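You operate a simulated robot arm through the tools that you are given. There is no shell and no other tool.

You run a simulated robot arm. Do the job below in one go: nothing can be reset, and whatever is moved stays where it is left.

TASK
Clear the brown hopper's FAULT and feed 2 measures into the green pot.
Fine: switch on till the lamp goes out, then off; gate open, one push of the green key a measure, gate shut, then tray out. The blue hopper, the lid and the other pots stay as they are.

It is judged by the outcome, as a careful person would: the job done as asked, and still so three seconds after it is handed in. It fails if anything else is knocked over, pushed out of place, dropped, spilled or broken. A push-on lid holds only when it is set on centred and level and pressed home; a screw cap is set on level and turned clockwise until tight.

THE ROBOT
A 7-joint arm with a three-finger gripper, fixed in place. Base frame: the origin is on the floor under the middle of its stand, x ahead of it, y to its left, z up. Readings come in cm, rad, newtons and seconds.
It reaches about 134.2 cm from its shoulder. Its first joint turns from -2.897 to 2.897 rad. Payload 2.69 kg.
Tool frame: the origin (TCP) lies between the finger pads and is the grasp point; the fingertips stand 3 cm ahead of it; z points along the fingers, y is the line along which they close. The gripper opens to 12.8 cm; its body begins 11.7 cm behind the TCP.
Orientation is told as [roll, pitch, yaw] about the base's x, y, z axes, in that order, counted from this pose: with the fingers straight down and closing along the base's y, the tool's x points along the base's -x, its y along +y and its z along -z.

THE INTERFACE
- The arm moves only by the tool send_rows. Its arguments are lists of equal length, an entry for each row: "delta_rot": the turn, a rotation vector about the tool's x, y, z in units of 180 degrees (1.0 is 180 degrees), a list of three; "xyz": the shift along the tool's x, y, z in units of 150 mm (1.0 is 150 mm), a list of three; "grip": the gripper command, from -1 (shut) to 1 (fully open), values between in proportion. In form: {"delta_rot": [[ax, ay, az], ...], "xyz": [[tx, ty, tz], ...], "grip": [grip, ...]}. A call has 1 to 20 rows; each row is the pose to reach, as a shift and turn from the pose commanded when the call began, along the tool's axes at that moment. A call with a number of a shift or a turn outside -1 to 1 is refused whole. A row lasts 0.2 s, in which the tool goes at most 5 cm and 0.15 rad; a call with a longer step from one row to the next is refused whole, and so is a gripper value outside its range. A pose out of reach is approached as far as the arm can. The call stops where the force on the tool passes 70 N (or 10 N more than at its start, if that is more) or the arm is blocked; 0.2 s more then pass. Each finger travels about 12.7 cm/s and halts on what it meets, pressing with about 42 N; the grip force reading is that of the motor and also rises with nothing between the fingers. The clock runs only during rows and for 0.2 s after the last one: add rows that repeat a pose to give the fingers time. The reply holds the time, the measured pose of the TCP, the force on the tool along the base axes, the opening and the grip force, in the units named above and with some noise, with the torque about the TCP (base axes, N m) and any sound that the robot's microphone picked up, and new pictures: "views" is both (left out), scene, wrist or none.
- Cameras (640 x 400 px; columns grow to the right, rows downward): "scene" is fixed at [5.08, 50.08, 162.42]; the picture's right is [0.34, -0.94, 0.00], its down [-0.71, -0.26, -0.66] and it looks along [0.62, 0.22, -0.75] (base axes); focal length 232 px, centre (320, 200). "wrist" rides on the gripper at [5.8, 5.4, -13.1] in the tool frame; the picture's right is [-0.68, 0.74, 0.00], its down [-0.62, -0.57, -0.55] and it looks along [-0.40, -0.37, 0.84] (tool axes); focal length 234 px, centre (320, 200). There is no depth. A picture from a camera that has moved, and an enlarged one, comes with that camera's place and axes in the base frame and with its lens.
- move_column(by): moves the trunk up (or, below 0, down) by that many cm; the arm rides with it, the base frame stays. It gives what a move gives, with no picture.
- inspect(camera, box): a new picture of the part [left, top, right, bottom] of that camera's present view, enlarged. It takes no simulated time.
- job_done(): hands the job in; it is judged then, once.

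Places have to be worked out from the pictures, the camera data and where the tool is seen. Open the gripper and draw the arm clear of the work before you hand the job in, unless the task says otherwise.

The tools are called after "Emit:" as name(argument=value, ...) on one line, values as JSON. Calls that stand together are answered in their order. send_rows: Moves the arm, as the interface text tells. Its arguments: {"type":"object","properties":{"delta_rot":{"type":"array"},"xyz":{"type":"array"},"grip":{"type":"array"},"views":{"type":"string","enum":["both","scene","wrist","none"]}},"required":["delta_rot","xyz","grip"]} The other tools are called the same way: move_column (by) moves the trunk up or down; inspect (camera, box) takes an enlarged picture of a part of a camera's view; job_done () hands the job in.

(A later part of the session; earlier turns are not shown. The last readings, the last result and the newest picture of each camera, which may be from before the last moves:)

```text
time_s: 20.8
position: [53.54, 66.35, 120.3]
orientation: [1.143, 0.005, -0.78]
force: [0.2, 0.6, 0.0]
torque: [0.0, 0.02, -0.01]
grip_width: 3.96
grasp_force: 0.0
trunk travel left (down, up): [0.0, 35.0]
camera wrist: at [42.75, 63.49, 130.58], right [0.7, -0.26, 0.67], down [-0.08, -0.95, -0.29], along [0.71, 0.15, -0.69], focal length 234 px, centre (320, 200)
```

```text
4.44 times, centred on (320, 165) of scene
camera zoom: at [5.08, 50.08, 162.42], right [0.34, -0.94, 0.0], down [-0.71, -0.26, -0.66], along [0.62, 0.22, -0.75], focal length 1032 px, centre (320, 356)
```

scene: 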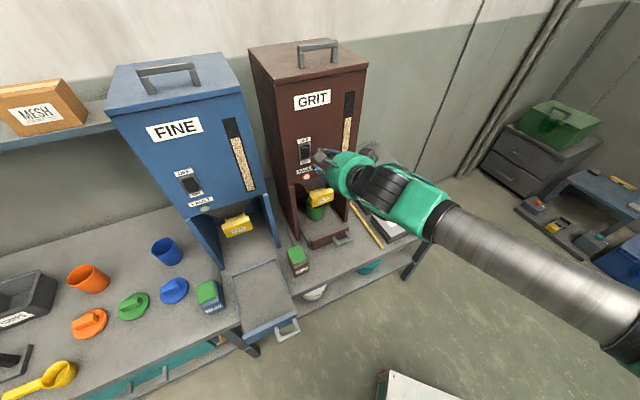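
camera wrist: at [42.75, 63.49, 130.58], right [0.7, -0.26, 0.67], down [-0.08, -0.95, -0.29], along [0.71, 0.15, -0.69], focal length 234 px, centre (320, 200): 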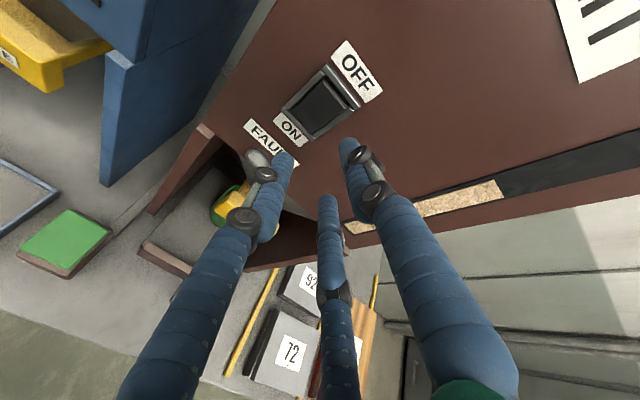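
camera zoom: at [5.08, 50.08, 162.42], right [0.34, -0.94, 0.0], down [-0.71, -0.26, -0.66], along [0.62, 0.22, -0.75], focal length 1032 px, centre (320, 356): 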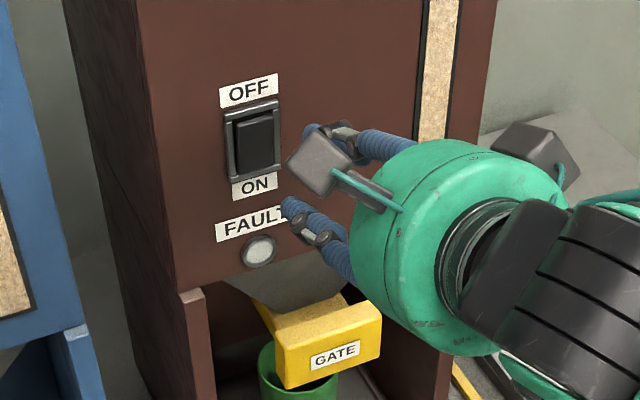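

The lamp went out before 20.8 s. I'll slide back in front of the switch and press the OFF half the same way.

Emit:
send_rows(delta_rot=[[0, 0, 0], [0, 0, 0], [0, 0, 0], [0, 0, 0], [0, 0, 0], [0, 0, 0], [0, 0, 0], [0, 0, 0], [0, 0, 0]], xyz=[[0.1, 0, 0], [0.2, 0, 0], [0.2, 0, 0], [0.2, 0.0277, 0.0606], [0.2, 0.0444, 0.097], [0.2, 0.061, 0.1333], [0.2, 0.0721, 0.1576], [0.2, 0.0832, 0.1818], [0.2, 0.0915, 0.2]], grip=[-0.375, -0.375, -0.375, -0.375, -0.375, -0.375, -0.375, -0.375, -0.375], views="both")

Emit:
inspect(camera="wrist", box=[250, 60, 450, 220])

Emit:
inspect(camera="scene", box=[280, 120, 360, 210])

```text
time_s: 22.8
position: [53.71, 70.56, 120.97]
orientation: [1.152, 0.008, -0.777]
force: [-19.7, -20.3, 22.9]
torque: [1.06, -0.62, -0.5]
grip_width: 5.15
grasp_force: 6.4
trunk travel left (down, up): [0.0, 35.0]
camera wrist: at [42.8, 67.71, 131.15], right [0.7, -0.27, 0.67], down [-0.08, -0.95, -0.3], along [0.71, 0.16, -0.68], focal length 234 px, centre (320, 200)
```

scene: 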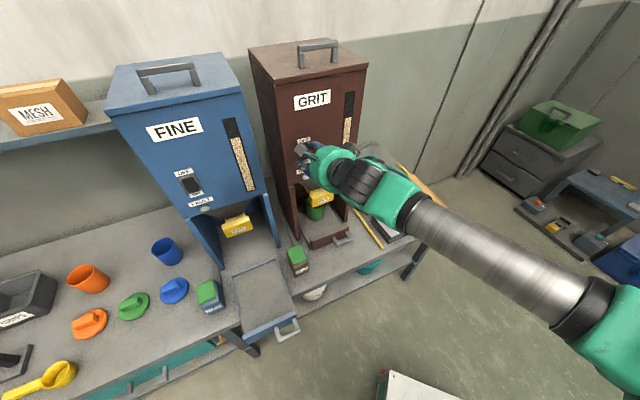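
wrist: 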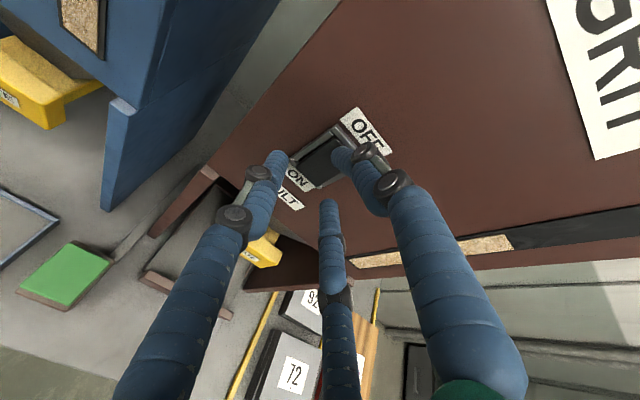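

```text
2.50 times, centred on (350, 140) of wrist
camera zoom: at [42.8, 67.71, 131.15], right [0.7, -0.27, 0.67], down [-0.08, -0.95, -0.3], along [0.71, 0.16, -0.68], focal length 585 px, centre (245, 350)
```

zoom: 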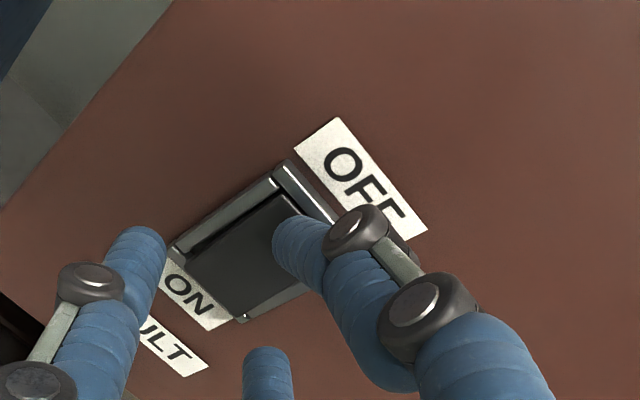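

```text
4.44 times, centred on (320, 165) of scene
camera zoom: at [5.08, 50.08, 162.42], right [0.34, -0.94, 0.0], down [-0.71, -0.26, -0.66], along [0.62, 0.22, -0.75], focal length 1032 px, centre (320, 356)
```

zoom: 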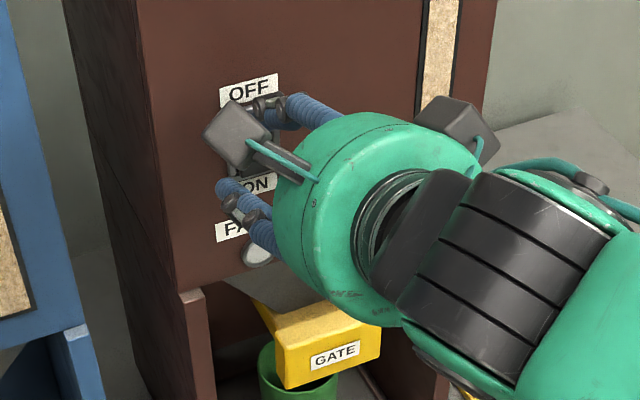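

The force reached about 35 N while pressing the OFF half. I'll back off to see whether the rocker flipped.

Emit:
send_rows(delta_rot=[[0, 0, 0], [0, 0, 0], [0, 0, 0], [0, 0, 0], [0, 0, 0]], xyz=[[0, -0.0277, -0.0606], [0, -0.0555, -0.1212], [0, -0.0832, -0.1818], [0, -0.111, -0.2424], [0, -0.111, -0.2424]], grip=[-0.375, -0.375, -0.375, -0.375, -0.375], views="wrist")

Emit:
inspect(camera="wrist", box=[250, 60, 450, 220])

Emit:
inspect(camera="scene", box=[280, 120, 360, 210])

```text
time_s: 23.9
position: [50.96, 67.93, 120.25]
orientation: [1.143, 0.006, -0.78]
force: [-0.7, 0.4, -0.8]
torque: [-0.01, 0.01, 0.07]
grip_width: 3.99
grasp_force: 0.0
trunk travel left (down, up): [0.0, 35.0]
camera wrist: at [40.16, 65.08, 130.49], right [0.7, -0.26, 0.67], down [-0.08, -0.95, -0.29], along [0.71, 0.15, -0.69], focal length 234 px, centre (320, 200)
```

wrist: 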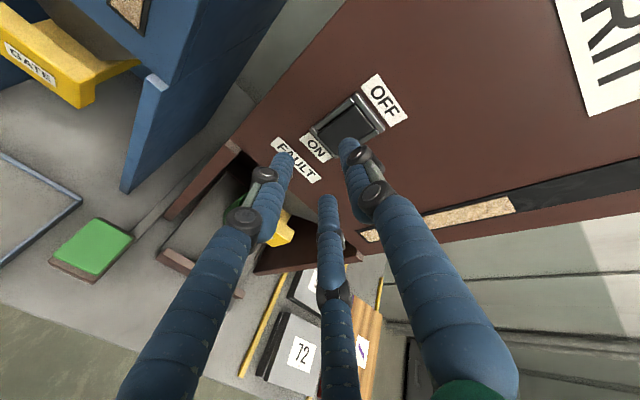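

```text
2.50 times, centred on (350, 140) of wrist
camera zoom: at [40.16, 65.08, 130.49], right [0.7, -0.26, 0.67], down [-0.08, -0.95, -0.29], along [0.71, 0.15, -0.69], focal length 585 px, centre (245, 350)
```

zoom: 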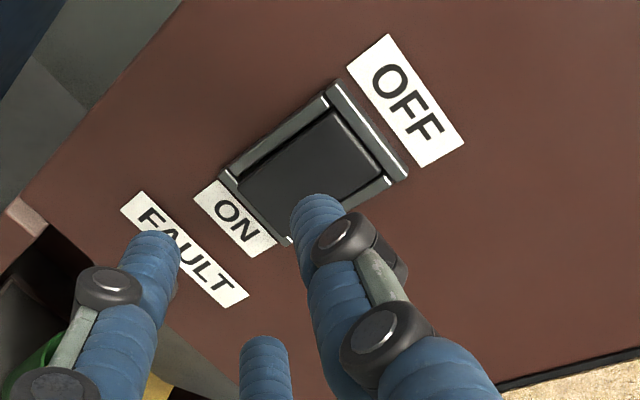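

```text
4.44 times, centred on (320, 165) of scene
camera zoom: at [5.08, 50.08, 162.42], right [0.34, -0.94, 0.0], down [-0.71, -0.26, -0.66], along [0.62, 0.22, -0.75], focal length 1032 px, centre (320, 356)
```

zoom: 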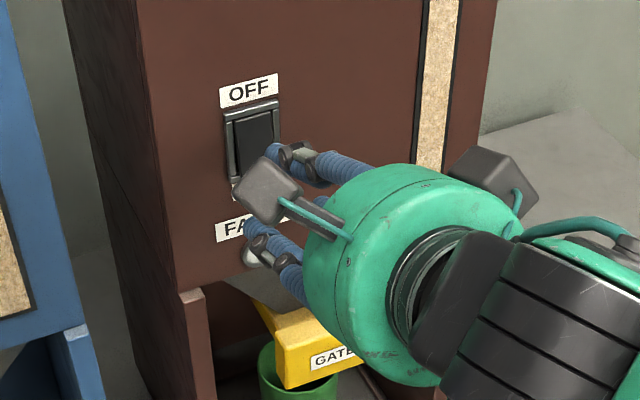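

The rocker is back to OFF and the lamp stays dark. From two wrist views, the gate block is about 9 cm wide and 5 cm tall, centred at d≈91–93.5, r≈−6, z≈96, and the pot rim sits just under the outlet at z≈88. I'll retreat and drop in front of the gate for a closer look.

Emit:
send_rows(delta_rot=[[0, 0, 0], [0, 0, 0], [0, 0, 0], [0, 0, 0], [0, 0, 0], [0, 0, 0], [0, 0, 0]], xyz=[[0, -0.11, -0.2424], [-0.1, -0.22, -0.44], [-0.2, -0.42, -0.36], [-0.3, -0.62, -0.28], [-0.387, -0.82, -0.2], [-0.387, -0.966, -0.149], [-0.387, -0.966, -0.149]], grip=[-0.375, -0.375, -0.375, -0.375, -0.375, -0.375, -0.375], views="both")

Emit:
inspect(camera="scene", box=[260, 120, 380, 260])

Emit:
inspect(camera="wrist", box=[200, 20, 420, 220])

```text
time_s: 25.6
position: [49.61, 57.99, 110.05]
orientation: [1.121, 0.006, -0.777]
force: [-0.8, 0.0, 0.3]
torque: [0.01, -0.01, 0.01]
grip_width: 3.98
grasp_force: 0.0
out of reach, approached as far as the arm can: row 5, 6, 7
trunk travel left (down, up): [0.0, 35.0]
camera wrist: at [38.98, 55.24, 120.48], right [0.71, -0.25, 0.66], down [-0.08, -0.96, -0.27], along [0.7, 0.14, -0.7], focal length 234 px, centre (320, 200)
```

scene: 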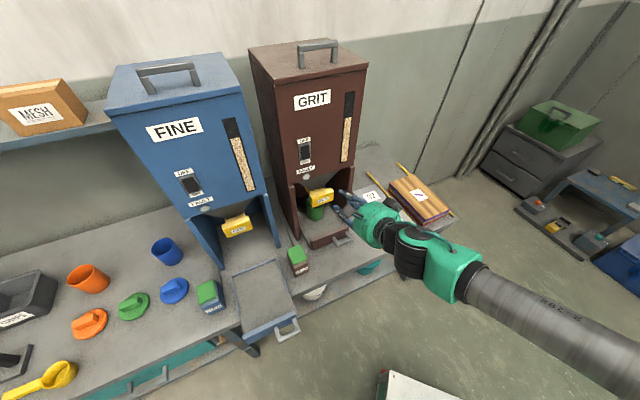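
wrist: 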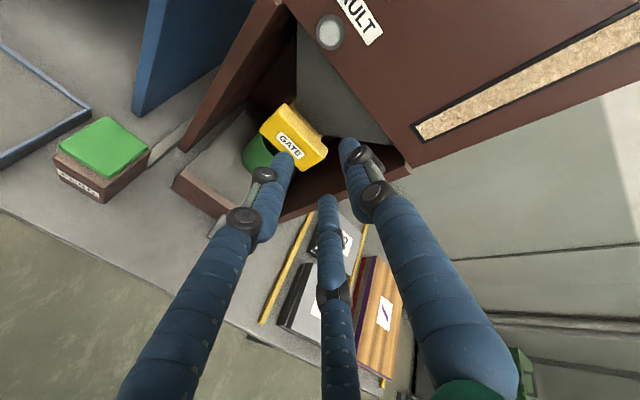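

```text
2.86 times, centred on (320, 190) of scene
camera zoom: at [5.08, 50.08, 162.42], right [0.34, -0.94, 0.0], down [-0.71, -0.26, -0.66], along [0.62, 0.22, -0.75], focal length 663 px, centre (320, 229)
```

zoom: 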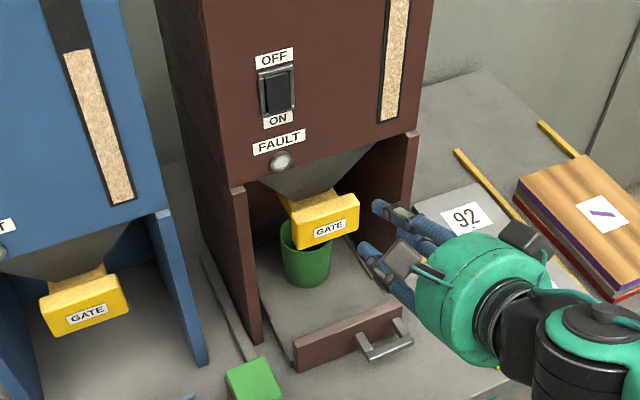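

```text
2.00 times, centred on (310, 120) of wrist
camera zoom: at [38.98, 55.24, 120.48], right [0.71, -0.25, 0.66], down [-0.08, -0.96, -0.27], along [0.7, 0.14, -0.7], focal length 468 px, centre (340, 360)
```

zoom: 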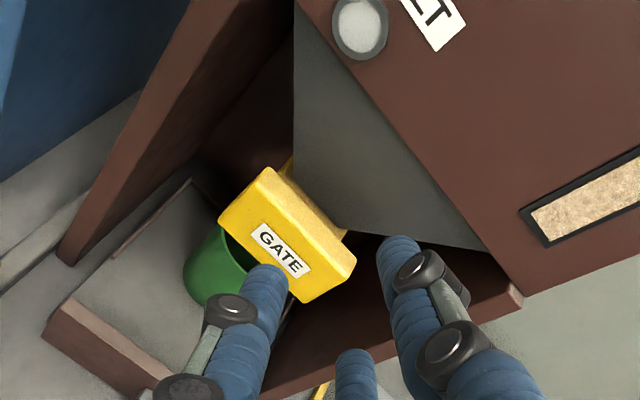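

The switch reads OFF and the lamp is out. Next is the gate: I'll open the fingers, flatten the tool pitch as far as the arm allows, and line up in front of the yellow block.

Emit:
send_rows(delta_rot=[[-0.0165, 0, 0], [-0.033, 0, 0], [-0.0495, 0, 0], [-0.066, 0, 0], [-0.0825, 0, 0], [-0.0989, 0, 0], [-0.0989, 0, 0]], xyz=[[0.003, -0.0918, 0.1418], [0.006, -0.1837, 0.2837], [0.009, -0.2755, 0.4255], [0.012, -0.3673, 0.5673], [0.015, -0.4592, 0.7092], [0.018, -0.551, 0.851], [0.018, -0.551, 0.851]], grip=[-0.2, 0, 0.2, 0.406, 0.406, 0.406, 0.406], views="both")

Emit:
inspect(camera="wrist", box=[160, 40, 460, 240])

Emit:
inspect(camera="scene", box=[280, 160, 380, 250])

```text
time_s: 27.1
position: [58.55, 64.86, 113.74]
orientation: [1.198, 0.003, -0.754]
force: [0.2, -0.4, 0.3]
torque: [0.02, 0.03, 0.03]
grip_width: 9.0
grasp_force: 0.0
out of reach, approached as far as the arm can: row 1, 2, 3, 4, 5, 6, 7
trunk travel left (down, up): [0.0, 35.0]
camera wrist: at [47.33, 61.34, 123.36], right [0.68, -0.27, 0.68], down [-0.04, -0.94, -0.33], along [0.73, 0.19, -0.65], focal length 234 px, centre (320, 200)
```

scene: 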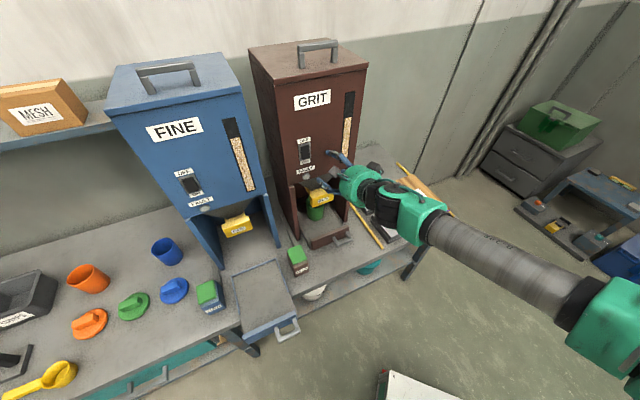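
wrist: 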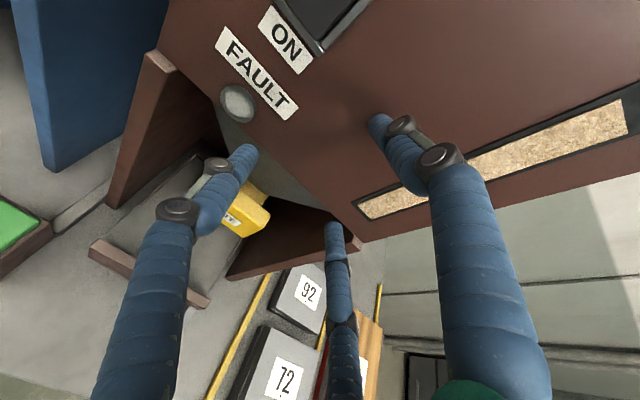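

```text
2.00 times, centred on (310, 140) of wrist
camera zoom: at [47.33, 61.34, 123.36], right [0.68, -0.27, 0.68], down [-0.04, -0.94, -0.33], along [0.73, 0.19, -0.65], focal length 468 px, centre (340, 320)
```

zoom: 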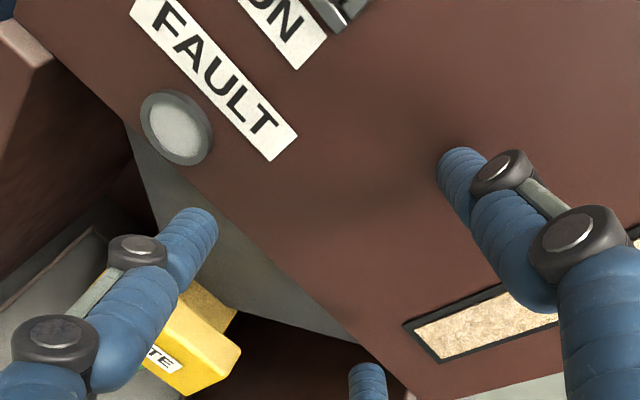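

```text
4.44 times, centred on (330, 205) of scene
camera zoom: at [5.08, 50.08, 162.42], right [0.34, -0.94, 0.0], down [-0.71, -0.26, -0.66], along [0.62, 0.22, -0.75], focal length 1032 px, centre (276, 178)
```

zoom: 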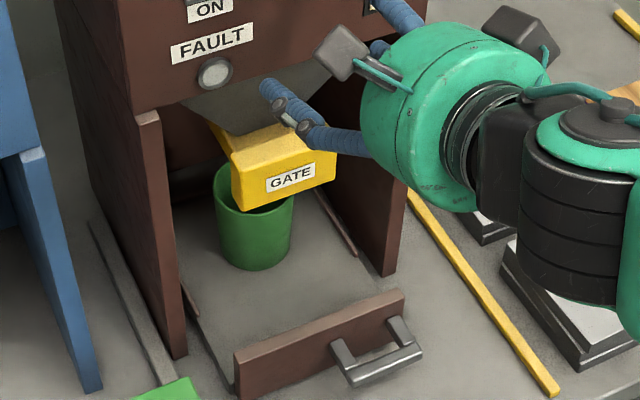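

The arm couldn't get low with that pose and the thumb ended close to the hopper face, though with no contact. I'll back away, and test whether a different roll lets it get lower.

Emit:
send_rows(delta_rot=[[0, 0, 0], [0, 0, -0.045], [0, 0, -0.09], [0, 0, -0.135], [0, 0, -0.18], [0, 0, -0.225], [0, 0, -0.2667], [0, 0, -0.2667]], xyz=[[0, 0, -0.25], [0.02, -0.1, -0.45], [0.04, -0.2, -0.45], [0.06, -0.3, -0.44], [0.08, -0.4, -0.44], [0.1, -0.5, -0.432], [0.123, -0.581, -0.432], [0.123, -0.581, -0.432]], grip=[0.2, 0, -0.2, -0.3, -0.3, -0.3, -0.3, -0.3], views="both")

```text
time_s: 28.9
position: [49.92, 59.85, 108.84]
orientation: [1.031, -0.759, -0.368]
force: [-0.3, 0.3, 0.1]
torque: [-0.01, 0.01, 0.02]
grip_width: 4.46
grasp_force: 0.0
out of reach, approached as far as the arm can: row 5, 6, 7, 8
trunk travel left (down, up): [0.0, 35.0]
camera wrist: at [35.72, 56.29, 112.94], right [0.19, 0.33, 0.92], down [0.27, -0.92, 0.28], along [0.94, 0.2, -0.26], focal length 234 px, centre (320, 200)
```

scene: 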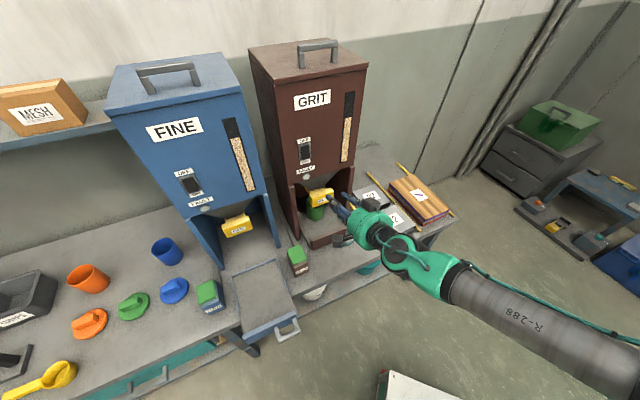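
wrist: 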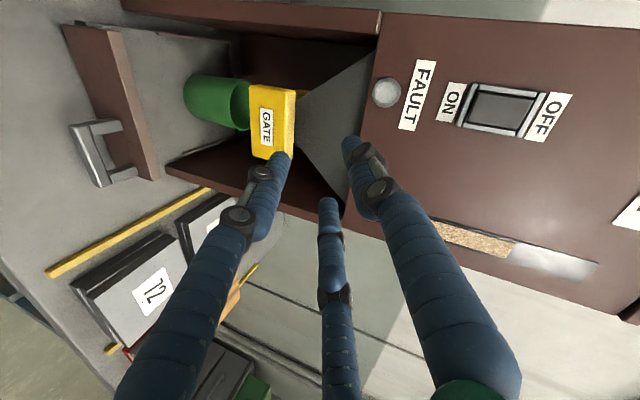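

The pitch limit seems to depend on arm configuration: in the scene the elbow is swung out to the side. I'll go back to a fingers-down posture in front of the hopper, with the single finger toward it, so the arm settles into a better configuration before I tilt it to about 27°.

Emit:
send_rows(delta_rot=[[0.0325, 0.0139, 0.0219], [0.065, 0.0279, 0.0437], [0.0976, 0.0418, 0.0656], [0.1301, 0.0557, 0.0874], [0.1626, 0.0696, 0.1093], [0.1951, 0.0836, 0.1311], [0.2276, 0.0975, 0.153], [0.2601, 0.1114, 0.1748], [0.2927, 0.1253, 0.1967], [0.3252, 0.1393, 0.2185], [0.3577, 0.1532, 0.2404], [0.3577, 0.1532, 0.2404]], xyz=[[-0.0125, 0.0113, -0.0068], [-0.025, 0.0226, -0.0136], [-0.0375, 0.034, -0.0203], [-0.05, 0.0453, -0.0271], [-0.0625, 0.0566, -0.0339], [-0.0751, 0.0679, -0.0407], [-0.0876, 0.0792, -0.0475], [-0.1001, 0.0905, -0.0543], [-0.1126, 0.1019, -0.061], [-0.1251, 0.1132, -0.0678], [-0.1376, 0.1245, -0.0746], [-0.1376, 0.1245, -0.0746]], grip=[-0.3, -0.3, -0.3, -0.3, -0.3, -0.3, -0.3, -0.3, -0.3, -0.3, -0.3, -0.3], views="both")

```text
time_s: 31.6
position: [49.88, 59.78, 112.12]
orientation: [0.007, 0.003, -0.78]
force: [0.8, -0.2, -0.5]
torque: [0.01, 0.01, 0.0]
grip_width: 4.48
grasp_force: 0.0
trunk travel left (down, up): [0.0, 35.0]
camera wrist: at [49.56, 67.65, 125.08], right [1.0, 0.05, 0.0], down [0.04, -0.84, 0.54], along [0.03, -0.54, -0.84], focal length 234 px, centre (320, 200)
```

scene: 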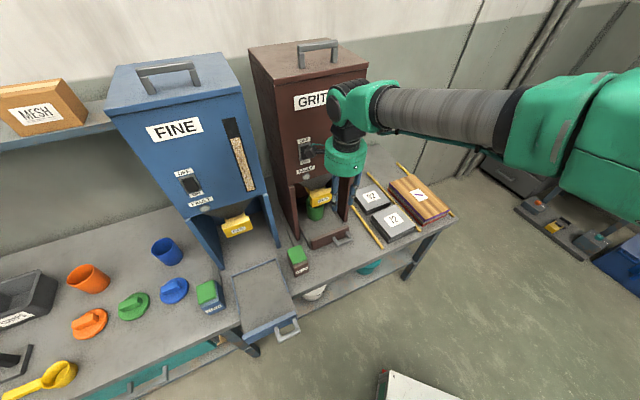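
wrist: 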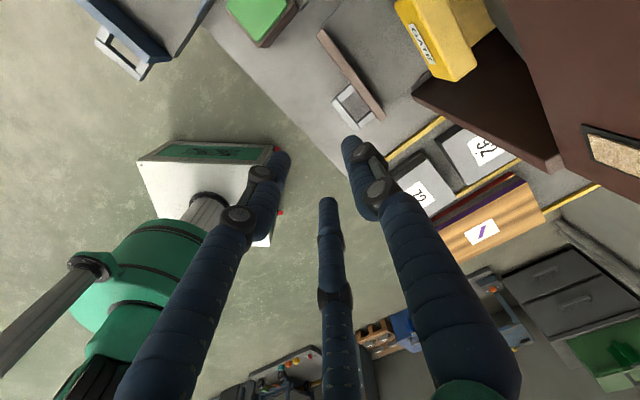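

The arm is in a cleaner configuration with fingers down at (49.9, 59.8, 112). I'll test lowering straight down to about z=99 in this posture, which is well above the tray handle.

Emit:
send_rows(delta_rot=[[0, 0, 0], [0, 0, 0], [0, 0, 0], [0, 0, 0], [0, 0, 0]], xyz=[[0, 0, 0.22], [0, 0, 0.44], [0, 0, 0.66], [0, 0, 0.87], [0, 0, 0.87]], grip=[-0.3, -0.3, -0.3, -0.3, -0.3], views="both")

Emit:
inspect(camera="wrist", box=[300, 0, 640, 200])

```text
time_s: 32.8
position: [49.98, 60.05, 98.99]
orientation: [0.008, 0.003, -0.782]
force: [0.9, -0.6, 0.2]
torque: [-0.01, 0.02, 0.0]
grip_width: 4.49
grasp_force: 0.0
trunk travel left (down, up): [0.0, 35.0]
camera wrist: at [49.6, 67.86, 112.04], right [1.0, 0.05, 0.0], down [0.04, -0.84, 0.54], along [0.03, -0.54, -0.84], focal length 234 px, centre (320, 200)
```

scene: 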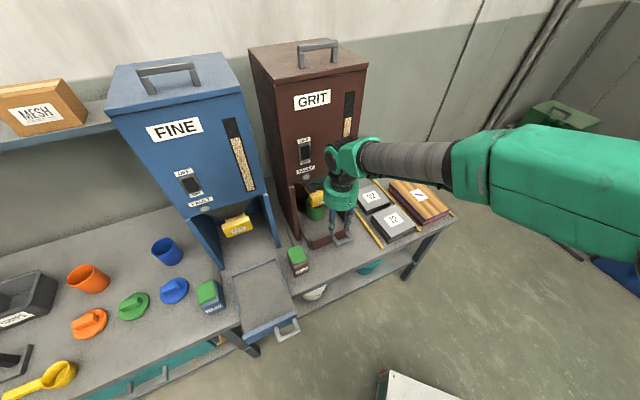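
wrist: 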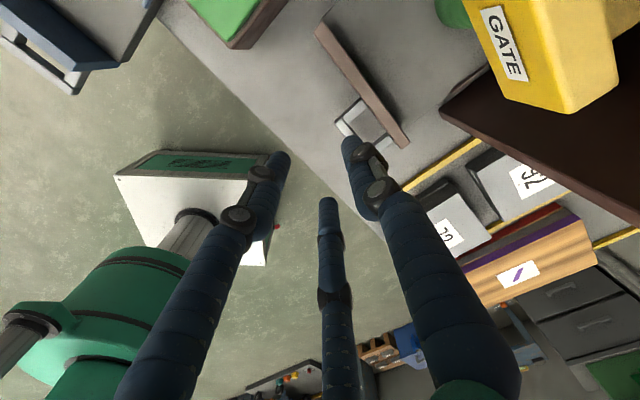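

```text
1.88 times, centred on (470, 100) of wrist
camera zoom: at [49.6, 67.86, 112.04], right [1.0, 0.05, 0.0], down [0.04, -0.84, 0.54], along [0.03, -0.54, -0.84], focal length 441 px, centre (38, 388)
```

zoom: 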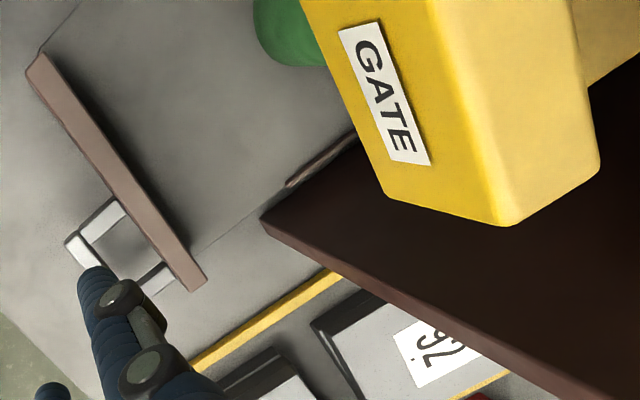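

That reached fine, so now I'll tilt forward from here to a pitch of about 30° while moving to d≈82, in front of the gate.

Emit:
send_rows(delta_rot=[[-0.042, 0, 0], [-0.084, 0, 0], [-0.126, 0, 0], [-0.168, 0, 0], [-0.21, 0, 0], [-0.252, 0, 0], [-0.294, 0, 0], [-0.3333, 0, 0], [-0.3333, 0, 0]], xyz=[[-0.0075, 0.035, 0.0125], [-0.015, 0.07, 0.025], [-0.0225, 0.105, 0.0375], [-0.03, 0.14, 0.05], [-0.0375, 0.175, 0.0625], [-0.045, 0.21, 0.075], [-0.0525, 0.245, 0.0875], [-0.06, 0.28, 0.1], [-0.06, 0.28, 0.1]], grip=[-0.3, -0.3, -0.3, -0.3, -0.3, -0.3, -0.3, -0.3, -0.3], views="both")

Emit:
inspect(camera="wrist", box=[200, 20, 460, 220])

```text
time_s: 34.8
position: [54.55, 62.86, 100.57]
orientation: [1.02, 0.004, -0.772]
force: [-1.7, -1.1, 1.9]
torque: [-0.04, 0.02, 0.0]
grip_width: 4.46
grasp_force: 0.2
out of reach, approached as far as the arm can: row 8, 9
trunk travel left (down, up): [0.0, 35.0]
camera wrist: at [44.6, 60.95, 111.88], right [0.75, -0.2, 0.63], down [-0.09, -0.98, -0.2], along [0.65, 0.09, -0.76], focal length 234 px, centre (320, 200)
```

scene: 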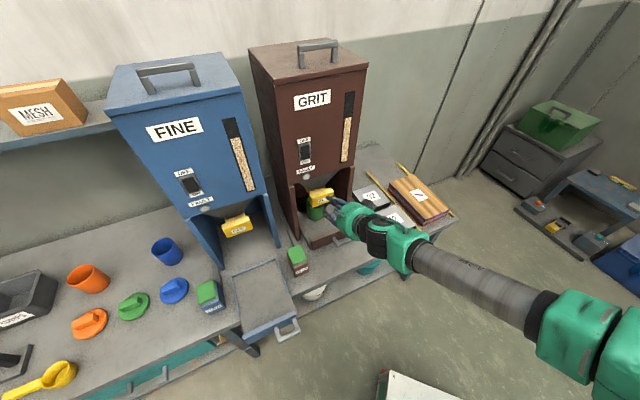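
wrist: 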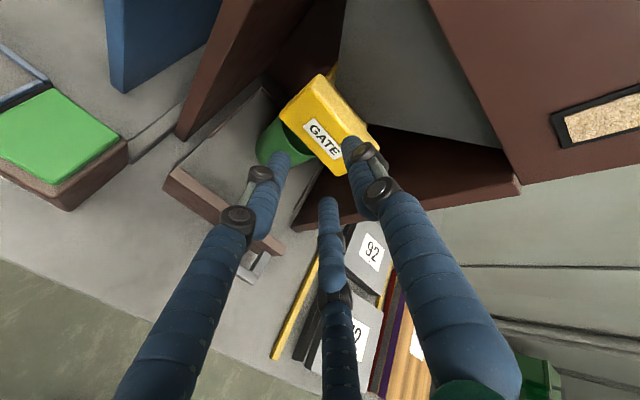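

```text
2.00 times, centred on (330, 120) of wrist
camera zoom: at [44.6, 60.95, 111.88], right [0.75, -0.2, 0.63], down [-0.09, -0.98, -0.2], along [0.65, 0.09, -0.76], focal length 468 px, centre (300, 360)
```

zoom: 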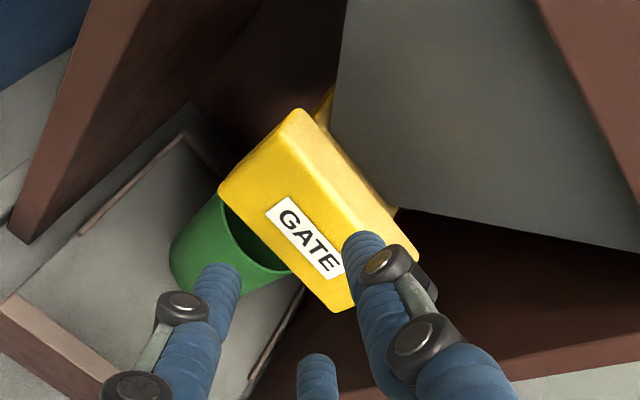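

It reached z≈100.6 at about 32° pitch, a big improvement. I'll look closely at the gate's top and back edge from both cameras.

Emit:
inspect(camera="scene", box=[290, 165, 350, 215])

Emit:
inspect(camera="wrist", box=[270, 50, 420, 180])

Emit:
inspect(camera="scene", box=[205, 190, 275, 250])

```text
8.00 times, centred on (320, 190) of scene
camera zoom: at [5.08, 50.08, 162.42], right [0.34, -0.94, 0.0], down [-0.71, -0.26, -0.66], along [0.62, 0.22, -0.75], focal length 1857 px, centre (320, 280)
```

zoom: 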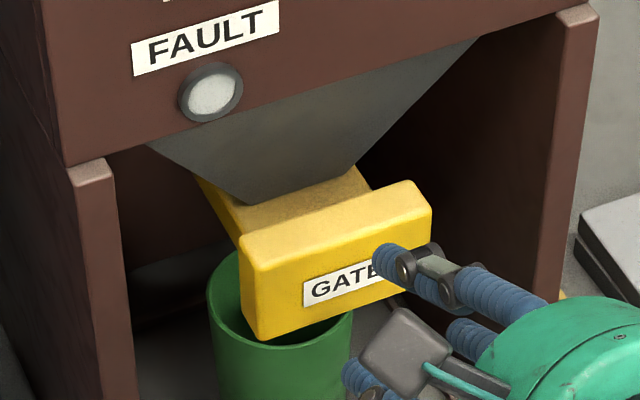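

```text
3.08 times, centred on (345, 115) of wrist
camera zoom: at [44.6, 60.95, 111.88], right [0.75, -0.2, 0.63], down [-0.09, -0.98, -0.2], along [0.65, 0.09, -0.76], focal length 720 px, centre (243, 462)
```

zoom: 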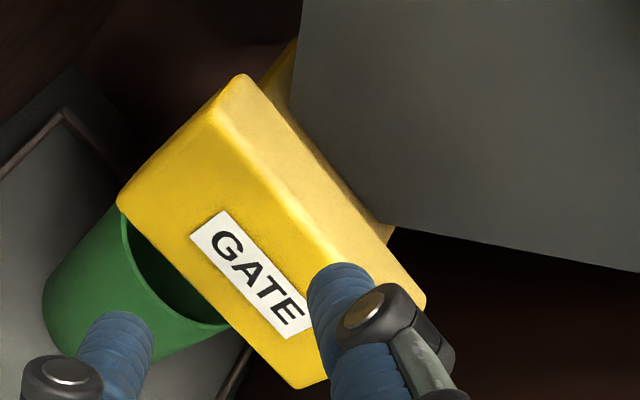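

```text
6.67 times, centred on (240, 220) of scene
camera zoom: at [5.08, 50.08, 162.42], right [0.34, -0.94, 0.0], down [-0.71, -0.26, -0.66], along [0.62, 0.22, -0.75], focal length 1547 px, centre (853, 67)
```

zoom: 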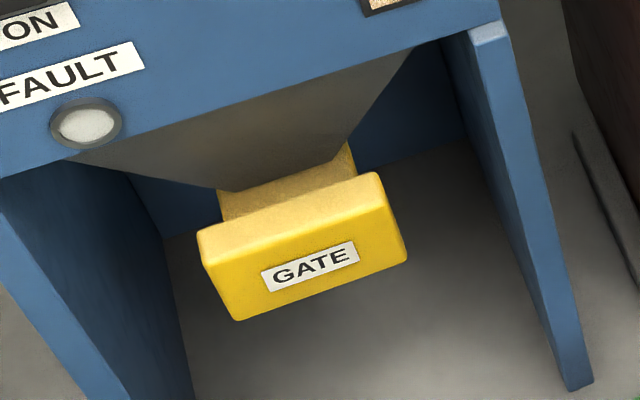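

The gate is a T-shaped slide: the block stands about 2 cm proud of the plate, and there's a gap of about 4 cm between its back and the funnel's lower edge. A grip with the single finger over the top-back edge and the other two under the front should pull it out. I'll set up a pre-grasp pose at about 43° pitch, 6 cm short.

Emit:
send_rows(delta_rot=[[0.016, 0, 0], [0.032, 0, 0], [0.048, 0, 0], [0.0633, 0, 0], [0.0633, 0, 0]], xyz=[[0.005, 0.033, 0.037], [0.01, 0.065, 0.074], [0.016, 0.098, 0.11], [0.021, 0.13, 0.147], [0.021, 0.13, 0.147]], grip=[-0.1, 0.1, 0.3125, 0.3125, 0.3125], views="both")

Emit:
inspect(camera="wrist", box=[220, 40, 440, 220])

Emit:
inspect(camera="scene", box=[290, 150, 370, 220])

```text
time_s: 36.0
position: [56.31, 65.24, 100.69]
orientation: [0.858, 0.001, -0.781]
force: [-0.1, 0.0, -1.0]
torque: [0.03, -0.04, -0.01]
grip_width: 8.4
grasp_force: 0.0
trunk travel left (down, up): [0.0, 35.0]
camera wrist: at [47.79, 64.71, 113.31], right [0.82, -0.13, 0.55], down [-0.11, -0.99, -0.07], along [0.56, -0.01, -0.83], focal length 234 px, centre (320, 200)
```

scene: 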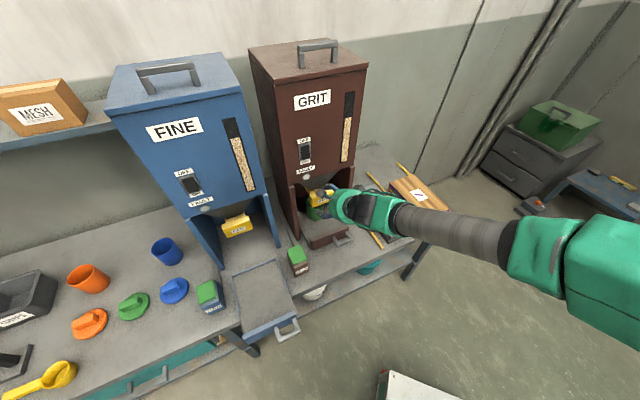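
wrist: 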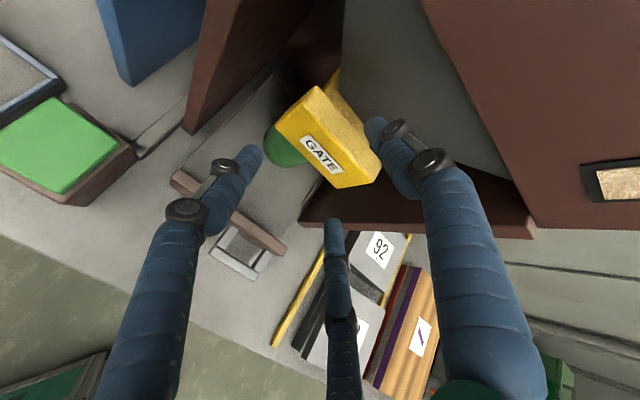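

```text
2.22 times, centred on (330, 130) of wrist
camera zoom: at [47.79, 64.71, 113.31], right [0.82, -0.13, 0.55], down [-0.11, -0.99, -0.07], along [0.56, -0.01, -0.83], focal length 520 px, centre (298, 356)
```

zoom: 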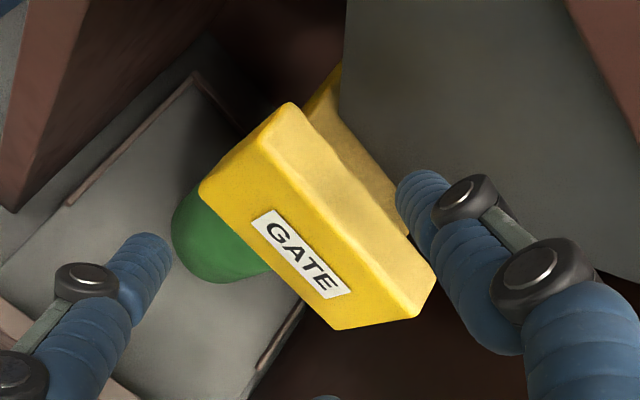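

```text
5.71 times, centred on (330, 185) of scene
camera zoom: at [5.08, 50.08, 162.42], right [0.34, -0.94, 0.0], down [-0.71, -0.26, -0.66], along [0.62, 0.22, -0.75], focal length 1326 px, centre (263, 286)
```

zoom: 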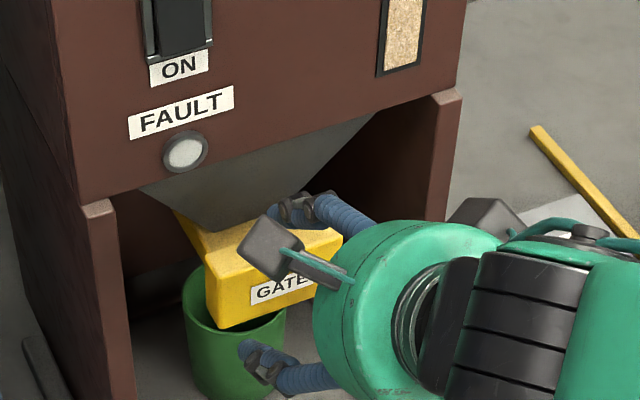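

The grasp line-up looks right at about 41° pitch, and the plate gap behind the block is clearly visible. I'll advance 4.6 cm along the fingers, still open, and check before closing.

Emit:
send_rows(delta_rot=[[0, 0, 0], [0, 0, 0], [0, 0, 0], [0, 0, 0]], xyz=[[0, 0, 0.1], [0, 0, 0.2], [0, 0, 0.307], [0, 0, 0.307]], grip=[0.3125, 0.3125, 0.3125, 0.3125], views="both")

Emit:
inspect(camera="wrist", box=[220, 60, 440, 240])

Emit:
inspect(camera="scene", box=[290, 150, 370, 220])

```text
time_s: 37.0
position: [58.99, 67.55, 97.76]
orientation: [0.856, 0.004, -0.781]
force: [-0.1, -0.4, -0.5]
torque: [0.03, -0.04, -0.02]
grip_width: 8.38
grasp_force: 0.1
trunk travel left (down, up): [0.0, 35.0]
camera wrist: at [50.39, 67.16, 110.27], right [0.82, -0.13, 0.55], down [-0.11, -0.99, -0.07], along [0.56, -0.01, -0.83], focal length 234 px, centre (320, 200)
```

scene: 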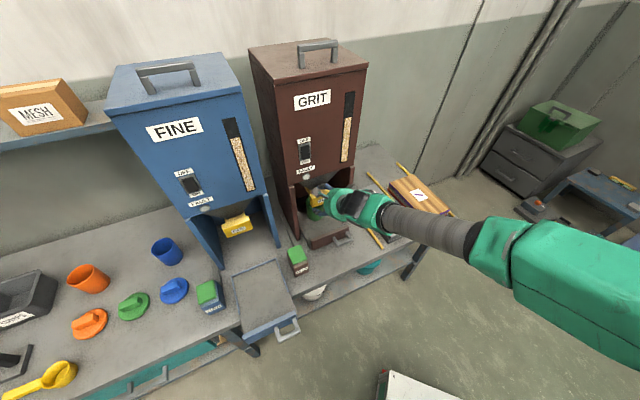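
wrist: 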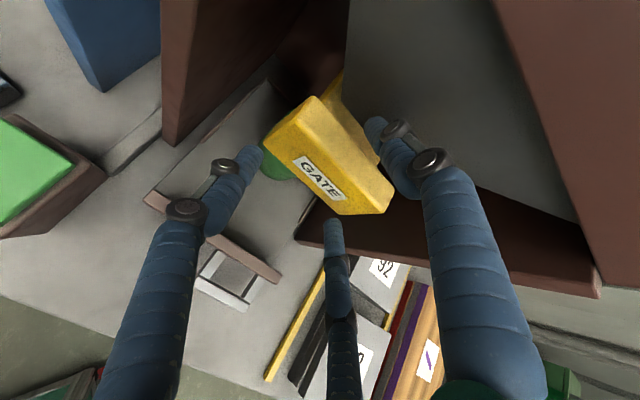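

```text
2.22 times, centred on (330, 150) of wrist
camera zoom: at [50.39, 67.16, 110.27], right [0.82, -0.13, 0.55], down [-0.11, -0.99, -0.07], along [0.56, -0.01, -0.83], focal length 520 px, centre (298, 311)
```

zoom: 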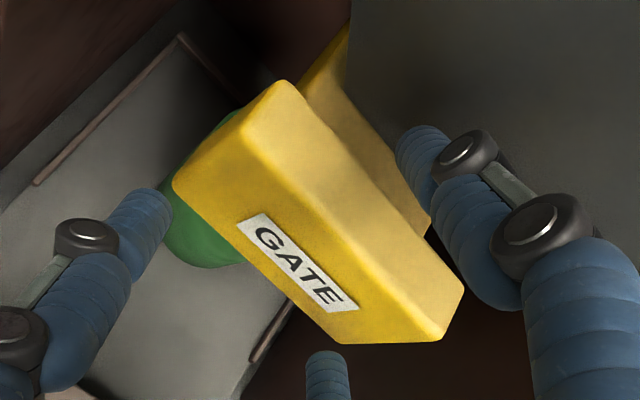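

```text
5.71 times, centred on (330, 185) of scene
camera zoom: at [5.08, 50.08, 162.42], right [0.34, -0.94, 0.0], down [-0.71, -0.26, -0.66], along [0.62, 0.22, -0.75], focal length 1326 px, centre (263, 286)
```

zoom: 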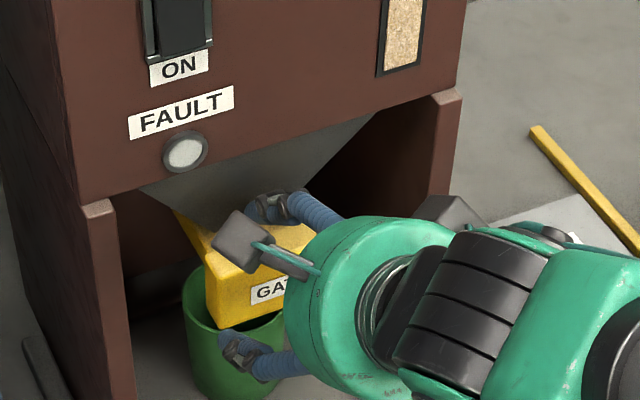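

The geometry checks out: block from d 91.2 to 93.3, z 94 to 98.9, with the single finger just above its back edge. I'll go in the last 1.2 cm with a slightly narrower opening, then close.

Emit:
send_rows(delta_rot=[[0, 0, 0], [0, 0, 0], [0, 0, 0], [0, 0, 0], [0, 0, 0], [0, 0, 0], [0, 0, 0], [0, 0, 0]], xyz=[[0, 0, 0.03], [0, 0, 0.06], [0, 0, 0.08], [0, 0, 0.08], [0, 0, 0.08], [0, 0, 0.08], [0, 0, 0.08], [0, 0, 0.08]], grip=[0.1875, 0.1875, 0.1875, 0.05, -0.1, -0.4, -0.7, -0.7], views="both")

Emit:
inspect(camera="wrist", box=[220, 60, 440, 240])

Emit:
inspect(camera="scene", box=[290, 150, 370, 220])

```text
time_s: 38.8
position: [59.27, 68.04, 97.03]
orientation: [0.856, 0.002, -0.781]
force: [-26.8, -43.9, 2.6]
torque: [-1.25, 2.65, -2.63]
grip_width: 7.69
grasp_force: 44.8
trunk travel left (down, up): [0.0, 35.0]
camera wrist: at [50.73, 67.57, 109.56], right [0.82, -0.14, 0.55], down [-0.12, -0.99, -0.07], along [0.56, -0.01, -0.83], focal length 234 px, centre (320, 200)
```

scene: 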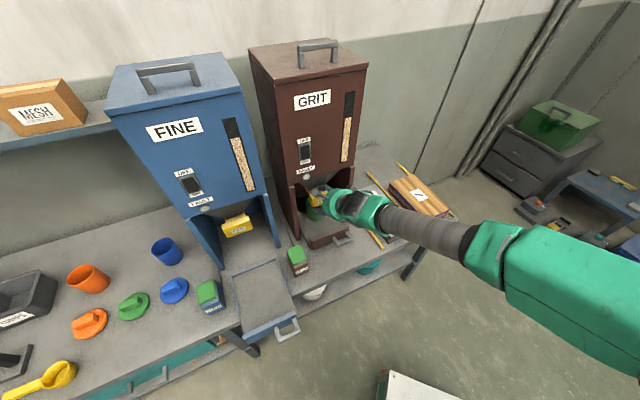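
wrist: 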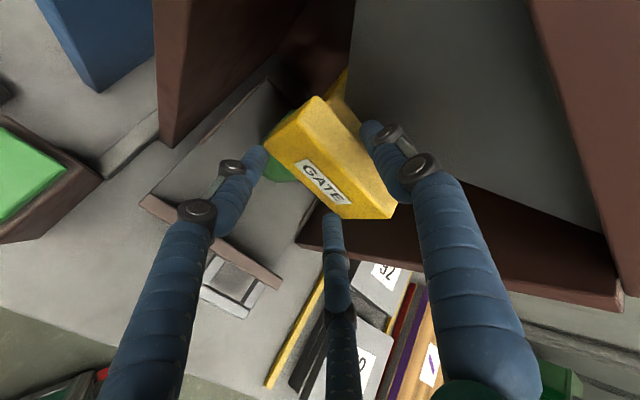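

```text
2.22 times, centred on (330, 150) of wrist
camera zoom: at [50.73, 67.57, 109.56], right [0.82, -0.14, 0.55], down [-0.12, -0.99, -0.07], along [0.56, -0.01, -0.83], focal length 520 px, centre (298, 311)
```

zoom: 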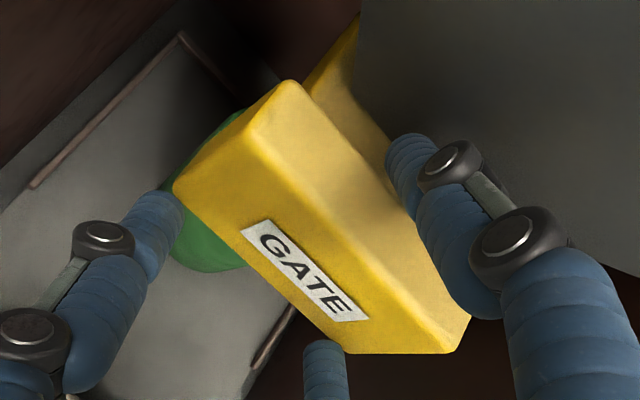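

```text
5.71 times, centred on (330, 185) of scene
camera zoom: at [5.08, 50.08, 162.42], right [0.34, -0.94, 0.0], down [-0.71, -0.26, -0.66], along [0.62, 0.22, -0.75], focal length 1326 px, centre (263, 286)
```

zoom: 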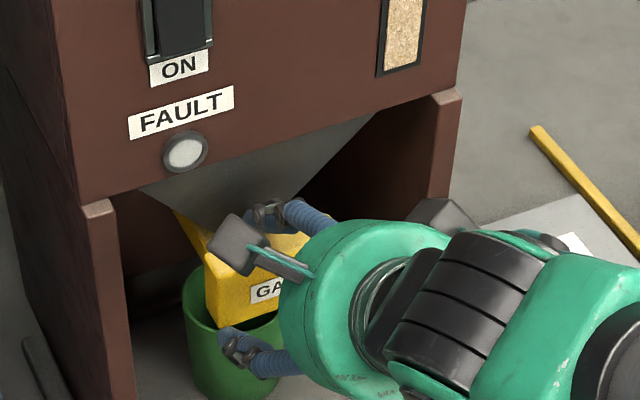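

The grip is on: 45 N at 7.7 cm opening, with the finger hooked behind the block's top edge. I'll pull straight out along the slide direction, 3 cm first, watching the force.

Emit:
send_rows(delta_rot=[[0, 0, 0], [0, 0, 0], [0, 0, 0], [0, 0, 0], [0, 0, 0], [0, 0, 0], [0, 0, 0]], xyz=[[0, -0.0218, -0.0252], [0, -0.0437, -0.0503], [0, -0.0655, -0.0755], [0, -0.0874, -0.1006], [0, -0.1092, -0.1258], [0, -0.1311, -0.151], [0, -0.1311, -0.151]], grip=[-0.7, -0.7, -0.7, -0.7, -0.7, -0.7, -0.7], views="both")

Emit:
inspect(camera="wrist", box=[220, 60, 440, 240])

Emit:
inspect(camera="scene", box=[290, 150, 370, 220])

```text
time_s: 40.4
position: [57.33, 66.35, 97.9]
orientation: [0.868, 0.005, -0.778]
force: [-7.5, 8.1, 50.4]
torque: [1.09, 0.15, -0.5]
grip_width: 6.6
grasp_force: 44.6
trunk travel left (down, up): [0.0, 35.0]
camera wrist: at [48.73, 65.73, 110.4], right [0.82, -0.14, 0.56], down [-0.11, -0.99, -0.08], along [0.57, 0.0, -0.82], focal length 234 px, centre (320, 200)
```

scene: 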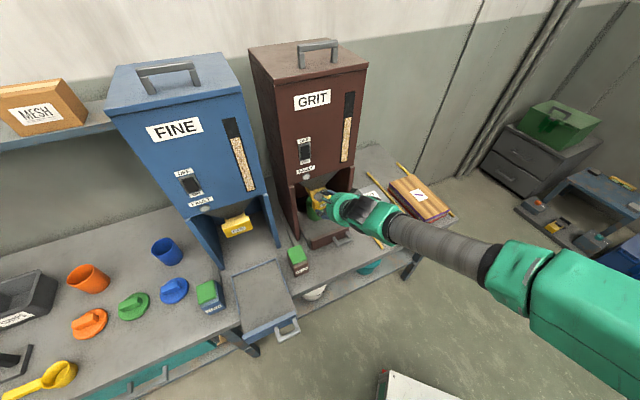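
wrist: 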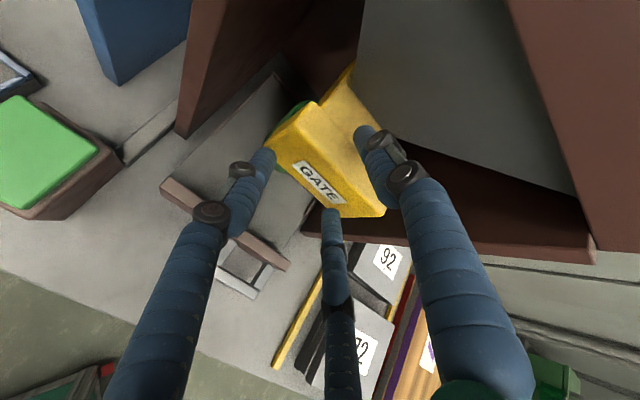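

```text
2.22 times, centred on (330, 150) of wrist
camera zoom: at [48.73, 65.73, 110.4], right [0.82, -0.14, 0.56], down [-0.11, -0.99, -0.08], along [0.57, 0.0, -0.82], focal length 520 px, centre (298, 311)
```

zoom: 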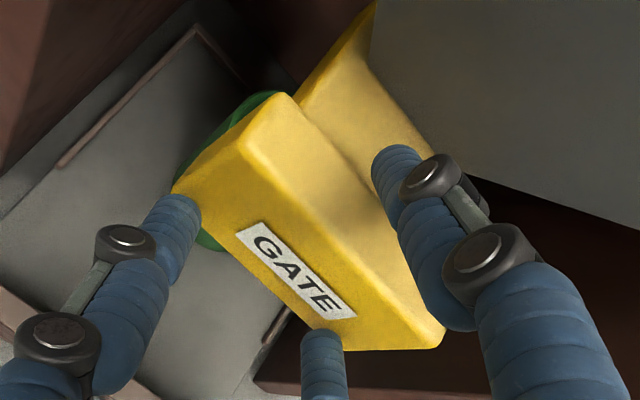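

```text
5.71 times, centred on (330, 185) of scene
camera zoom: at [5.08, 50.08, 162.42], right [0.34, -0.94, 0.0], down [-0.71, -0.26, -0.66], along [0.62, 0.22, -0.75], focal length 1326 px, centre (263, 286)
```

zoom: 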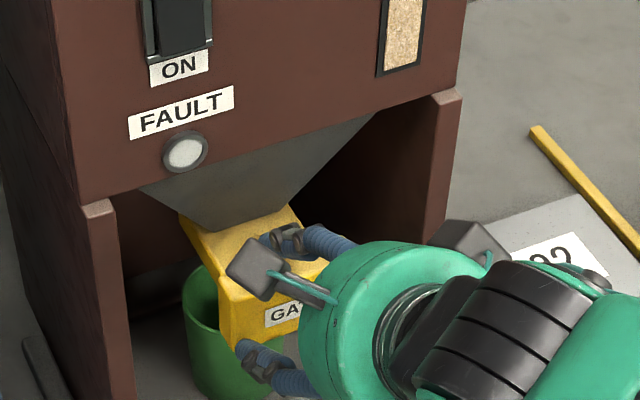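

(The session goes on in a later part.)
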